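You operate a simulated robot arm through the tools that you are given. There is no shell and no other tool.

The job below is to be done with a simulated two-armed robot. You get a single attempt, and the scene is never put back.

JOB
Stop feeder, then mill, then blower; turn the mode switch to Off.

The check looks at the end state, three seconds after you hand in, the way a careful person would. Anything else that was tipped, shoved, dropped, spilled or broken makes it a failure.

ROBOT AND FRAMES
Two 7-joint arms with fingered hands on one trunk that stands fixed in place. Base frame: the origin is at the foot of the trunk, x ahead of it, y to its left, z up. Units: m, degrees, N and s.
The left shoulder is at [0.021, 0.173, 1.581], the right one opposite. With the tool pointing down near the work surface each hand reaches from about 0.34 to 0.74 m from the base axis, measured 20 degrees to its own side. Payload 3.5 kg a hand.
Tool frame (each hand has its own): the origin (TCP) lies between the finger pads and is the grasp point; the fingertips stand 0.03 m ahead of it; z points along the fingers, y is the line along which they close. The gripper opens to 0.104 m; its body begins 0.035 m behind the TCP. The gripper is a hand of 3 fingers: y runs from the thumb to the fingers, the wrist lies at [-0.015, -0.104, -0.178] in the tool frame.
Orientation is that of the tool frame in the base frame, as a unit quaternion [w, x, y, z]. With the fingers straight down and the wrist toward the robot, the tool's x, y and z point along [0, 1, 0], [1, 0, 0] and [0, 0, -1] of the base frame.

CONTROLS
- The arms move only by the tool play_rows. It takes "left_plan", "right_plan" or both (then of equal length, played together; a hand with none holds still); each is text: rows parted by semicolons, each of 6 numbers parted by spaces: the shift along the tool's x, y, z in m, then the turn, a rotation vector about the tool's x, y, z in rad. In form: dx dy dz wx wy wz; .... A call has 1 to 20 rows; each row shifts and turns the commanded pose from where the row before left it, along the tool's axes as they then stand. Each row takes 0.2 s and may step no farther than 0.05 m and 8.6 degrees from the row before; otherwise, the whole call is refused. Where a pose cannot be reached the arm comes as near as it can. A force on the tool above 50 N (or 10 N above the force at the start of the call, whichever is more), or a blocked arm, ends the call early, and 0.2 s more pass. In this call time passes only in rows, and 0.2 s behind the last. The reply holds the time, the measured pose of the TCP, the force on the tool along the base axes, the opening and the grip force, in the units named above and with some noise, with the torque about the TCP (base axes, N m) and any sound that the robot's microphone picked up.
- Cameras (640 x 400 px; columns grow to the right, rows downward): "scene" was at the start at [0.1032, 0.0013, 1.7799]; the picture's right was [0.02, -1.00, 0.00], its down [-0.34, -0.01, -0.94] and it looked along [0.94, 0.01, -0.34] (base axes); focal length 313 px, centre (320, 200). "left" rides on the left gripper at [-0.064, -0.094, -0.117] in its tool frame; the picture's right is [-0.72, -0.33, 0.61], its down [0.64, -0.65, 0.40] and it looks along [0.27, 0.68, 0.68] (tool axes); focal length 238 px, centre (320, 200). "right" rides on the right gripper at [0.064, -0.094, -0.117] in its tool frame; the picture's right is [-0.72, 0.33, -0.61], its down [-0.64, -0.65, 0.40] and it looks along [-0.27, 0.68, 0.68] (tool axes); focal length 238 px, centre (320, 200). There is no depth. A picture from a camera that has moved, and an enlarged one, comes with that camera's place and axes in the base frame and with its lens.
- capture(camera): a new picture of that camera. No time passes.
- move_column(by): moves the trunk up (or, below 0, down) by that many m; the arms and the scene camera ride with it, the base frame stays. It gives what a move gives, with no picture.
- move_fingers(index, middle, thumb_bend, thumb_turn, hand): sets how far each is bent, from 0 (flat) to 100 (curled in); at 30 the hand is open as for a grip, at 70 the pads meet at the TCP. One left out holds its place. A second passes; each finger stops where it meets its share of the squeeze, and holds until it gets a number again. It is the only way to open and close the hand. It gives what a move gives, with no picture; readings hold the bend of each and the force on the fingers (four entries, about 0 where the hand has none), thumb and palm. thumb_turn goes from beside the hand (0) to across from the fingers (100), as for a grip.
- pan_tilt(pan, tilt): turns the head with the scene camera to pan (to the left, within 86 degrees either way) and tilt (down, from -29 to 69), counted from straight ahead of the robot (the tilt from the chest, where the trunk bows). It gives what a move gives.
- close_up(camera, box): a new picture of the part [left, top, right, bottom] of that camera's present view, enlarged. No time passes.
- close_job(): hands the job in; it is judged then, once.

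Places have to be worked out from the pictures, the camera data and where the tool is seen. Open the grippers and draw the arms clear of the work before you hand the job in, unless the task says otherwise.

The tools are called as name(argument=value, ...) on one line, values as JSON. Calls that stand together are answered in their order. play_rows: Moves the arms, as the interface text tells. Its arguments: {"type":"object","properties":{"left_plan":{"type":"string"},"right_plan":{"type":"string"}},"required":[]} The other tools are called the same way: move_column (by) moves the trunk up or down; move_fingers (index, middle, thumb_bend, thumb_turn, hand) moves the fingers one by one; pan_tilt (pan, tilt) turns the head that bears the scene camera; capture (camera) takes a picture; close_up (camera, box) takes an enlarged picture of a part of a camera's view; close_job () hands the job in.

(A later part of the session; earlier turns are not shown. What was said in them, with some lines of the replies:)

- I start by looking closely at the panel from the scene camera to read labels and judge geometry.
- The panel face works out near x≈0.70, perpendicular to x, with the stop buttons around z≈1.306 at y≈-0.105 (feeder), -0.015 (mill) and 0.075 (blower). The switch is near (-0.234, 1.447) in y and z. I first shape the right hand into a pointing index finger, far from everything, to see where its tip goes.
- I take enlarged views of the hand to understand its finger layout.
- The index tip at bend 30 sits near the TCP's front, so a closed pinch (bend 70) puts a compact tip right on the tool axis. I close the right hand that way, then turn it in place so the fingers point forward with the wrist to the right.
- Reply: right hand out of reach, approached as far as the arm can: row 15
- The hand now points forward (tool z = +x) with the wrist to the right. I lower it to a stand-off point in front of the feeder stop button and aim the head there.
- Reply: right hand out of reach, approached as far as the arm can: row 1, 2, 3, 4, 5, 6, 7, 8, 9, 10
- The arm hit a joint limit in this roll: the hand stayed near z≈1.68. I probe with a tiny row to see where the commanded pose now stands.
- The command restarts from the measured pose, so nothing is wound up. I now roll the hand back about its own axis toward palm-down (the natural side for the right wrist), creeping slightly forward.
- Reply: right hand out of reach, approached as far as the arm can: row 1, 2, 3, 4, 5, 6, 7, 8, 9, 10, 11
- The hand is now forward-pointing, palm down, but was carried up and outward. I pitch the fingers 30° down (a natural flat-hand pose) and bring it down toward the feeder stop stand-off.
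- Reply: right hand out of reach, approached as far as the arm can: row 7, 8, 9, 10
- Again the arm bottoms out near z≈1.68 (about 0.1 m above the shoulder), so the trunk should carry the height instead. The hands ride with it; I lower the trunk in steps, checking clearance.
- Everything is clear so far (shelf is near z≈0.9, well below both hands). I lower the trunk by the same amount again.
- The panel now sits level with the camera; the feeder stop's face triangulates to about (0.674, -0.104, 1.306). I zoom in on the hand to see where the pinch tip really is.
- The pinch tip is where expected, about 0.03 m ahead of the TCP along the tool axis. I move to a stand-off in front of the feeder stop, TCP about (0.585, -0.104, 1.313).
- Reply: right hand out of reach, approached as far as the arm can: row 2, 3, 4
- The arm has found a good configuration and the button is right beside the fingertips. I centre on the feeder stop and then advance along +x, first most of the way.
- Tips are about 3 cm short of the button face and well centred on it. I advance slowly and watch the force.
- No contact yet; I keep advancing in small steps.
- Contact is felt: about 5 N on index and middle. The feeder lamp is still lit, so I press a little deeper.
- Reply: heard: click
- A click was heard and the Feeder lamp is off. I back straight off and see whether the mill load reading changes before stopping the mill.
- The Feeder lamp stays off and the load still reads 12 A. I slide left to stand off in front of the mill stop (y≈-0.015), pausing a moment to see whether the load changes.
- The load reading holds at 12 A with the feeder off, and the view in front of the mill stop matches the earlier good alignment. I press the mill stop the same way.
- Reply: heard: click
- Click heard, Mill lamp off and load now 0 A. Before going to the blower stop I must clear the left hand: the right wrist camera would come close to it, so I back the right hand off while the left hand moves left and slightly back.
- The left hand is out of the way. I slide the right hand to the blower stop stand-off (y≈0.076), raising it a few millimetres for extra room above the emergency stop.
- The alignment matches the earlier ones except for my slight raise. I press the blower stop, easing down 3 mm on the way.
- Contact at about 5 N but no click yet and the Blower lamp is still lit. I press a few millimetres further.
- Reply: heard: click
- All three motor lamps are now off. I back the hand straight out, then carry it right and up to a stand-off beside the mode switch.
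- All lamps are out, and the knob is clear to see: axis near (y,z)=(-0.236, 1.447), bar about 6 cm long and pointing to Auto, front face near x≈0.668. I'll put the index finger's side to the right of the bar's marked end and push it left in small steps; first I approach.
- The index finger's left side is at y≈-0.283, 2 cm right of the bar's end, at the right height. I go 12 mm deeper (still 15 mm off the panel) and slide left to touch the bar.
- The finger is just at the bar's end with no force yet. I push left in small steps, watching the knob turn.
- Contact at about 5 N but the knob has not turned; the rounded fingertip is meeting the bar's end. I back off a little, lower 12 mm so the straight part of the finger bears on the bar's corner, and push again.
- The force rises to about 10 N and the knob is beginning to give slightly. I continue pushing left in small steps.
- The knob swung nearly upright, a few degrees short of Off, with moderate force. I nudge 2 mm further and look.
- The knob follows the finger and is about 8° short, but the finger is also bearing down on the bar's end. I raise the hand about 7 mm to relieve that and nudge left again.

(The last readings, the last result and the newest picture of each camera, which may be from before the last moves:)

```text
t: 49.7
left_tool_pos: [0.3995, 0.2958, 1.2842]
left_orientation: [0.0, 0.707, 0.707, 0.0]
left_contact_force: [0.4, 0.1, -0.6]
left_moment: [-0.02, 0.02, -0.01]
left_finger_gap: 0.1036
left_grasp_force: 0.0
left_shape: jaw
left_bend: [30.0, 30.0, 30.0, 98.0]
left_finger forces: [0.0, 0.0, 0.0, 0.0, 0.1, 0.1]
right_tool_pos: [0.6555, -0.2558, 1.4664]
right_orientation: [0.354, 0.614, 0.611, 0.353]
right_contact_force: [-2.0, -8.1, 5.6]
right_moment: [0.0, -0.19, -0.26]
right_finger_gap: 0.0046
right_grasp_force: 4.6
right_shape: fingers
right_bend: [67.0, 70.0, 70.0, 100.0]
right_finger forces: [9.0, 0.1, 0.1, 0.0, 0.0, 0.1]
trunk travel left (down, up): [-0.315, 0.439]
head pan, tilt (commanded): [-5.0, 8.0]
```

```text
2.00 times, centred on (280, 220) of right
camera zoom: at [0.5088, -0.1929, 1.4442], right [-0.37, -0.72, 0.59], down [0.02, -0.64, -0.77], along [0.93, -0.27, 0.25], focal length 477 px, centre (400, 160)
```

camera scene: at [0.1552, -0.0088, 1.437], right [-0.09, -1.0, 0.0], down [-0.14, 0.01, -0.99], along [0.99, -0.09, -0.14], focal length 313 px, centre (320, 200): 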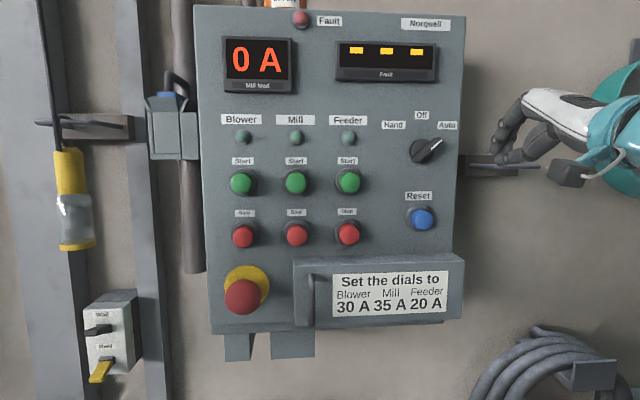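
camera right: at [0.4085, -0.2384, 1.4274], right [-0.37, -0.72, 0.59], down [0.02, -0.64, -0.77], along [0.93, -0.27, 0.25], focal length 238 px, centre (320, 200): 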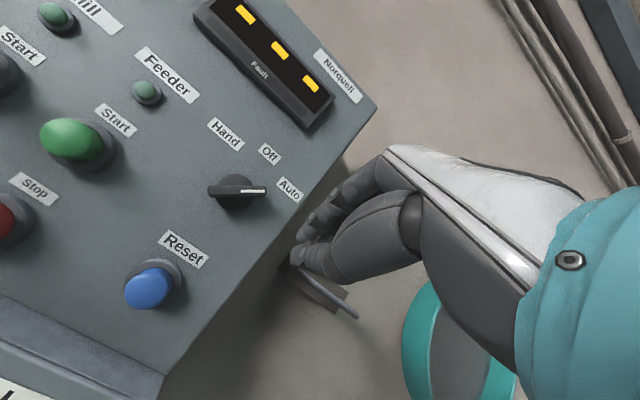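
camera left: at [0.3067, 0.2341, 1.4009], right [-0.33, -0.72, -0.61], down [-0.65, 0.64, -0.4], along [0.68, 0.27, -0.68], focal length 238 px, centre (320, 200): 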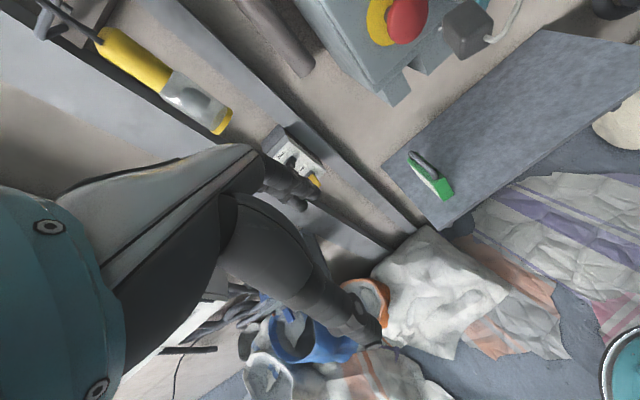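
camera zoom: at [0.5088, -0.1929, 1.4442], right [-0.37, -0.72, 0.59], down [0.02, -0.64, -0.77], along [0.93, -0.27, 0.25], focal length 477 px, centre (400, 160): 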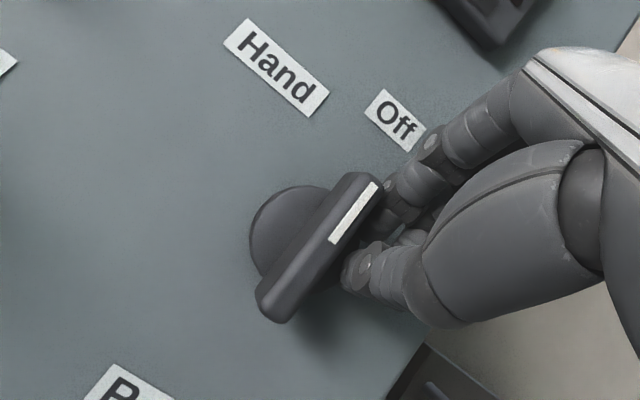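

The bar now stands within about 2° of upright at Off. I ease the finger away to the right and see where the knob rests on its own.

play_rows(right_plan="-0.004 0 0 0 0 0; -0.005 0 0 0 0 0; -0.006 0 0 0 0 0; -0.01 0 0 0 0 0; -0.01 0 0 0 0 0; 0 -0.005 -0.00866 0 0 0; 0 -0.005 -0.00866 0 0 0; 0 -0.005 -0.00866 0 0 0; 0 -0.005 -0.00866 0 0 0")

close_up(camera="scene", box=[370, 90, 490, 190])

capture(camera="right")

capture(camera="scene")

```text
t: 51.7
left_tool_pos: [0.401, 0.2971, 1.284]
left_orientation: [0.0, 0.707, 0.707, 0.0]
left_contact_force: [-0.5, 0.0, 0.5]
left_moment: [0.01, 0.03, 0.03]
left_finger_gap: 0.1035
left_grasp_force: 0.1
left_shape: jaw
left_bend: [30.0, 30.0, 30.0, 98.0]
left_finger forces: [0.0, 0.1, 0.1, 0.0, 0.0, 0.1]
right_tool_pos: [0.6173, -0.2881, 1.4658]
right_orientation: [0.353, 0.612, 0.612, 0.355]
right_contact_force: [0.1, -1.0, 0.5]
right_moment: [0.0, -0.01, 0.01]
right_finger_gap: 0.0011
right_grasp_force: 0.0
right_shape: fingers
right_bend: [70.0, 70.0, 70.0, 100.0]
right_finger forces: [0.1, 0.1, 0.1, 0.0, 0.0, 0.0]
trunk travel left (down, up): [-0.315, 0.439]
head pan, tilt (commanded): [-5.0, 8.0]
```

```text
4.00 times, centred on (430, 140) of scene
camera zoom: at [0.1552, -0.0084, 1.437], right [-0.09, -1.0, 0.0], down [-0.14, 0.01, -0.99], along [0.99, -0.09, -0.14], focal length 1251 px, centre (-120, 440)
```

zoom: 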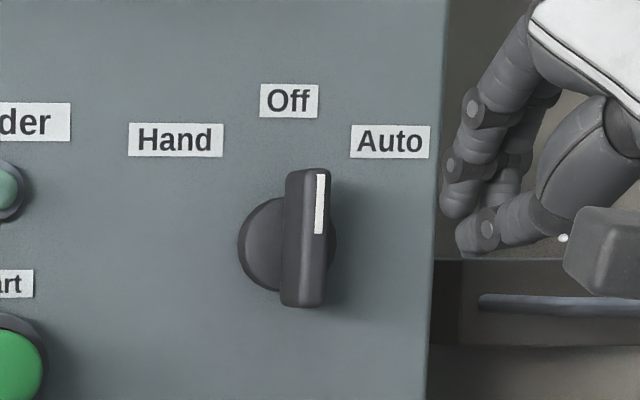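

```text
taken
camera right: at [0.4694, -0.226, 1.4439], right [-0.37, -0.72, 0.59], down [0.02, -0.64, -0.77], along [0.93, -0.27, 0.25], focal length 238 px, centre (320, 200)
```

right: 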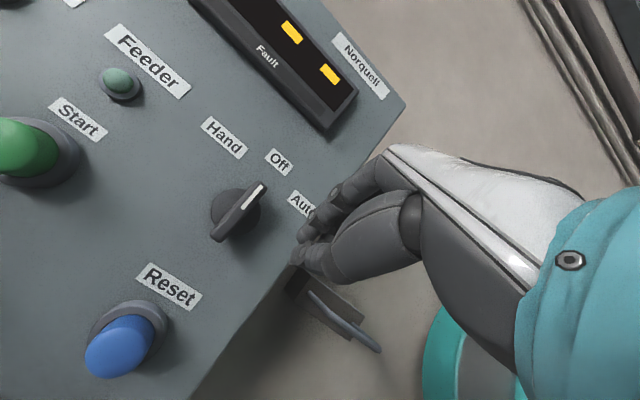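

```text
taken
camera scene: at [0.1552, -0.0084, 1.437], right [-0.09, -1.0, 0.0], down [-0.14, 0.01, -0.99], along [0.99, -0.09, -0.14], focal length 313 px, centre (320, 200)
```

scene: 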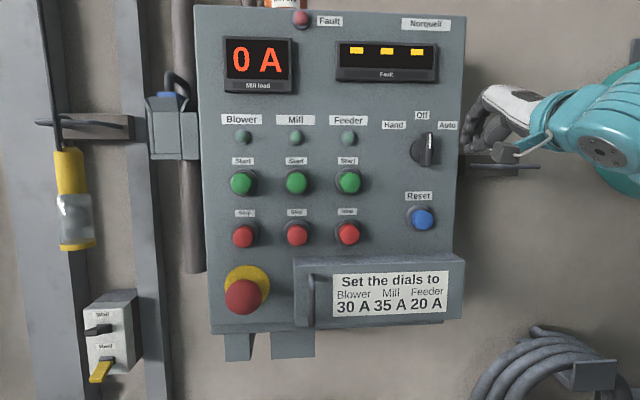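

The knob stays upright under Off with the finger gone, and all three lamps are off with load 0 A. I zoom in tightly to check the angle and other states.

close_up(camera="scene", box=[400, 105, 450, 170])

close_up(camera="right", box=[190, 130, 310, 260])

close_up(camera="scene", box=[210, 100, 390, 260])

```text
6.15 times, centred on (425, 138) of scene
camera zoom: at [0.1552, -0.0084, 1.437], right [-0.09, -1.0, 0.0], down [-0.14, 0.01, -0.99], along [0.99, -0.09, -0.14], focal length 1924 px, centre (-326, 585)
```

zoom: 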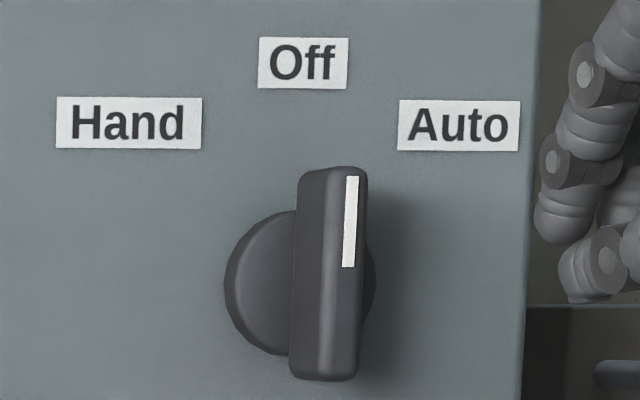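

```text
3.08 times, centred on (250, 195) of right
camera zoom: at [0.4694, -0.226, 1.4439], right [-0.37, -0.72, 0.59], down [0.02, -0.64, -0.77], along [0.93, -0.27, 0.25], focal length 733 px, centre (535, 215)
```

zoom: 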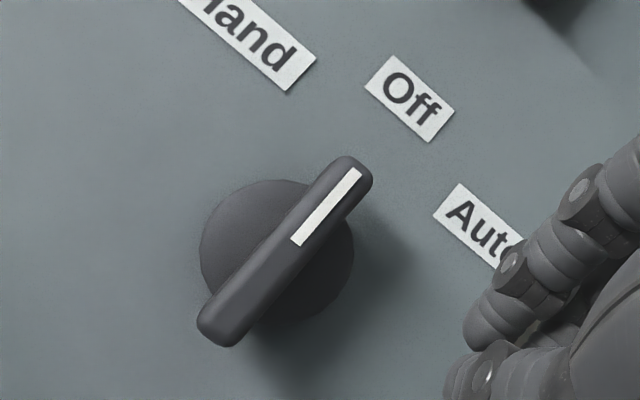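

```text
2.50 times, centred on (300, 180) of scene
camera zoom: at [0.1552, -0.0084, 1.437], right [-0.09, -1.0, 0.0], down [-0.14, 0.01, -0.99], along [0.99, -0.09, -0.14], focal length 782 px, centre (370, 250)
```

zoom: 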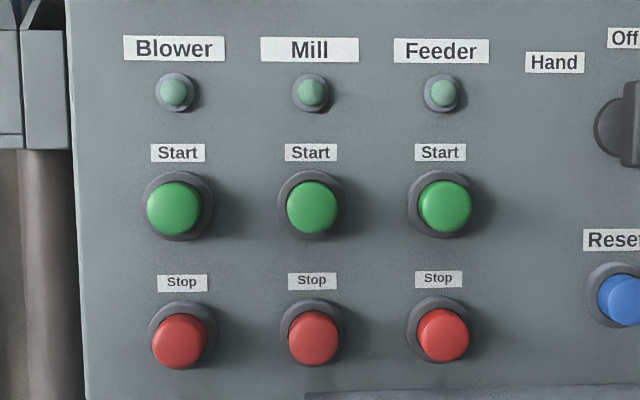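

The pointer is vertical to within a degree, right under Off, and Blower, Mill and Feeder lamps are all dark. I draw the right hand back and to the right, then open it.

play_rows(right_plan="0 -0.0075 -0.013 0 0 0; 0 -0.0075 -0.013 0 0 0; 0 -0.0075 -0.013 0 0 0; 0 -0.0075 -0.013 0 0 0; 0 -0.0075 -0.013 0 0 0; 0 -0.0075 -0.013 0 0 0; -0.02 0 0 0 0 0; -0.02 0 0 0 0 0; -0.02 0 0 0 0 0")

move_fingers(hand="right", index=30, middle=30, thumb_bend=30, thumb_turn=98)

capture(camera="scene")

close_up(camera="scene", box=[190, 0, 480, 340])

capture(camera="left")

```text
t: 53.7
left_tool_pos: [0.4001, 0.2969, 1.2846]
left_orientation: [0.0, 0.707, 0.707, 0.0]
left_contact_force: [-0.3, 0.2, 0.4]
left_moment: [-0.01, 0.0, 0.0]
left_finger_gap: 0.1039
left_grasp_force: 0.0
left_shape: jaw
left_bend: [30.0, 30.0, 30.0, 98.0]
left_finger forces: [0.0, 0.0, 0.0, 0.0, 0.0, 0.0]
right_tool_pos: [0.528, -0.3491, 1.4677]
right_orientation: [0.354, 0.612, 0.612, 0.354]
right_contact_force: [0.4, 0.0, -0.3]
right_moment: [0.0, -0.01, -0.03]
right_finger_gap: 0.0009
right_grasp_force: 0.0
right_shape: fingers
right_bend: [70.0, 70.0, 70.0, 100.0]
right_finger forces: [0.0, 0.0, 0.0, 0.0, 0.0, 0.0]
trunk travel left (down, up): [-0.315, 0.439]
head pan, tilt (commanded): [-5.0, 8.0]
```

```text
t: 54.7
left_tool_pos: [0.4017, 0.2961, 1.2832]
left_orientation: [0.0, 0.707, 0.707, 0.0]
left_contact_force: [0.8, -0.4, -0.1]
left_moment: [0.02, 0.0, 0.04]
left_finger_gap: 0.1037
left_grasp_force: 0.0
left_shape: jaw
left_bend: [30.0, 30.0, 30.0, 98.0]
left_finger forces: [0.0, 0.1, 0.1, 0.0, 0.1, 0.0]
right_tool_pos: [0.5268, -0.3482, 1.466]
right_orientation: [0.354, 0.612, 0.613, 0.354]
right_contact_force: [0.0, -0.6, 0.1]
right_moment: [-0.03, 0.0, 0.03]
right_finger_gap: 0.1028
right_grasp_force: 0.1
right_shape: fingers
right_bend: [30.0, 30.0, 30.0, 96.0]
right_finger forces: [0.0, 0.0, 0.1, 0.0, 0.0, 0.0]
trunk travel left (down, up): [-0.315, 0.439]
head pan, tilt (commanded): [-5.0, 8.0]
```

```text
taken
camera scene: at [0.1554, -0.0082, 1.437], right [-0.09, -1.0, 0.0], down [-0.14, 0.01, -0.99], along [0.99, -0.09, -0.14], focal length 313 px, centre (320, 200)
```

scene: 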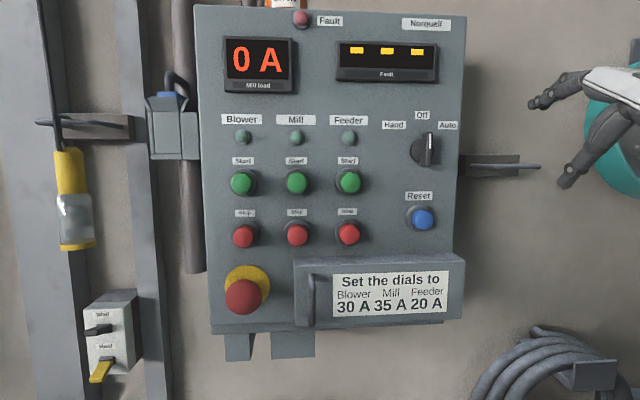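

```text
1.18 times, centred on (335, 170) of scene
camera zoom: at [0.1554, -0.0082, 1.437], right [-0.09, -1.0, 0.0], down [-0.14, 0.01, -0.99], along [0.99, -0.09, -0.14], focal length 368 px, centre (302, 235)
```

zoom: 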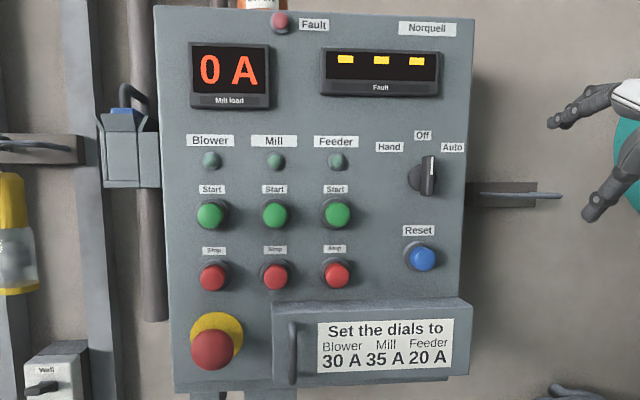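

```text
taken
camera left: at [0.3067, 0.2336, 1.4009], right [-0.33, -0.72, -0.61], down [-0.65, 0.64, -0.4], along [0.68, 0.27, -0.68], focal length 238 px, centre (320, 200)
```

left: 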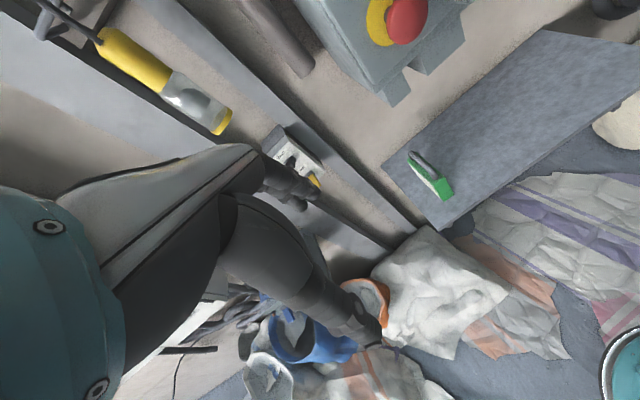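

All lamps are off, the mill load reads 0 A, and the switch points to Off. The E-stop and everything else look untouched, both hands are open and the arms are clear, so I hand in.

close_job()

```text
The job is handed in.
```

I stopped the feeder, then the mill, then the blower, turned the mode switch to Off, and handed the job in.

- **Stops:** each stop button clicked and its lamp went dark before I moved to the next. The mill load display held at 12 A until the mill was stopped, and now reads 0 A.
- **Mode switch:** the pointer stands upright under Off, within about a degree. I heard no click when it turned, but it stayed put once I took the finger away.
- **Everything else:** the final pictures show nothing tipped or shoved, and the emergency stop is untouched. Both hands are open and clear of the panel. The trunk is still 0.36 m below where it started, because the arm could not reach the buttons from the higher position.
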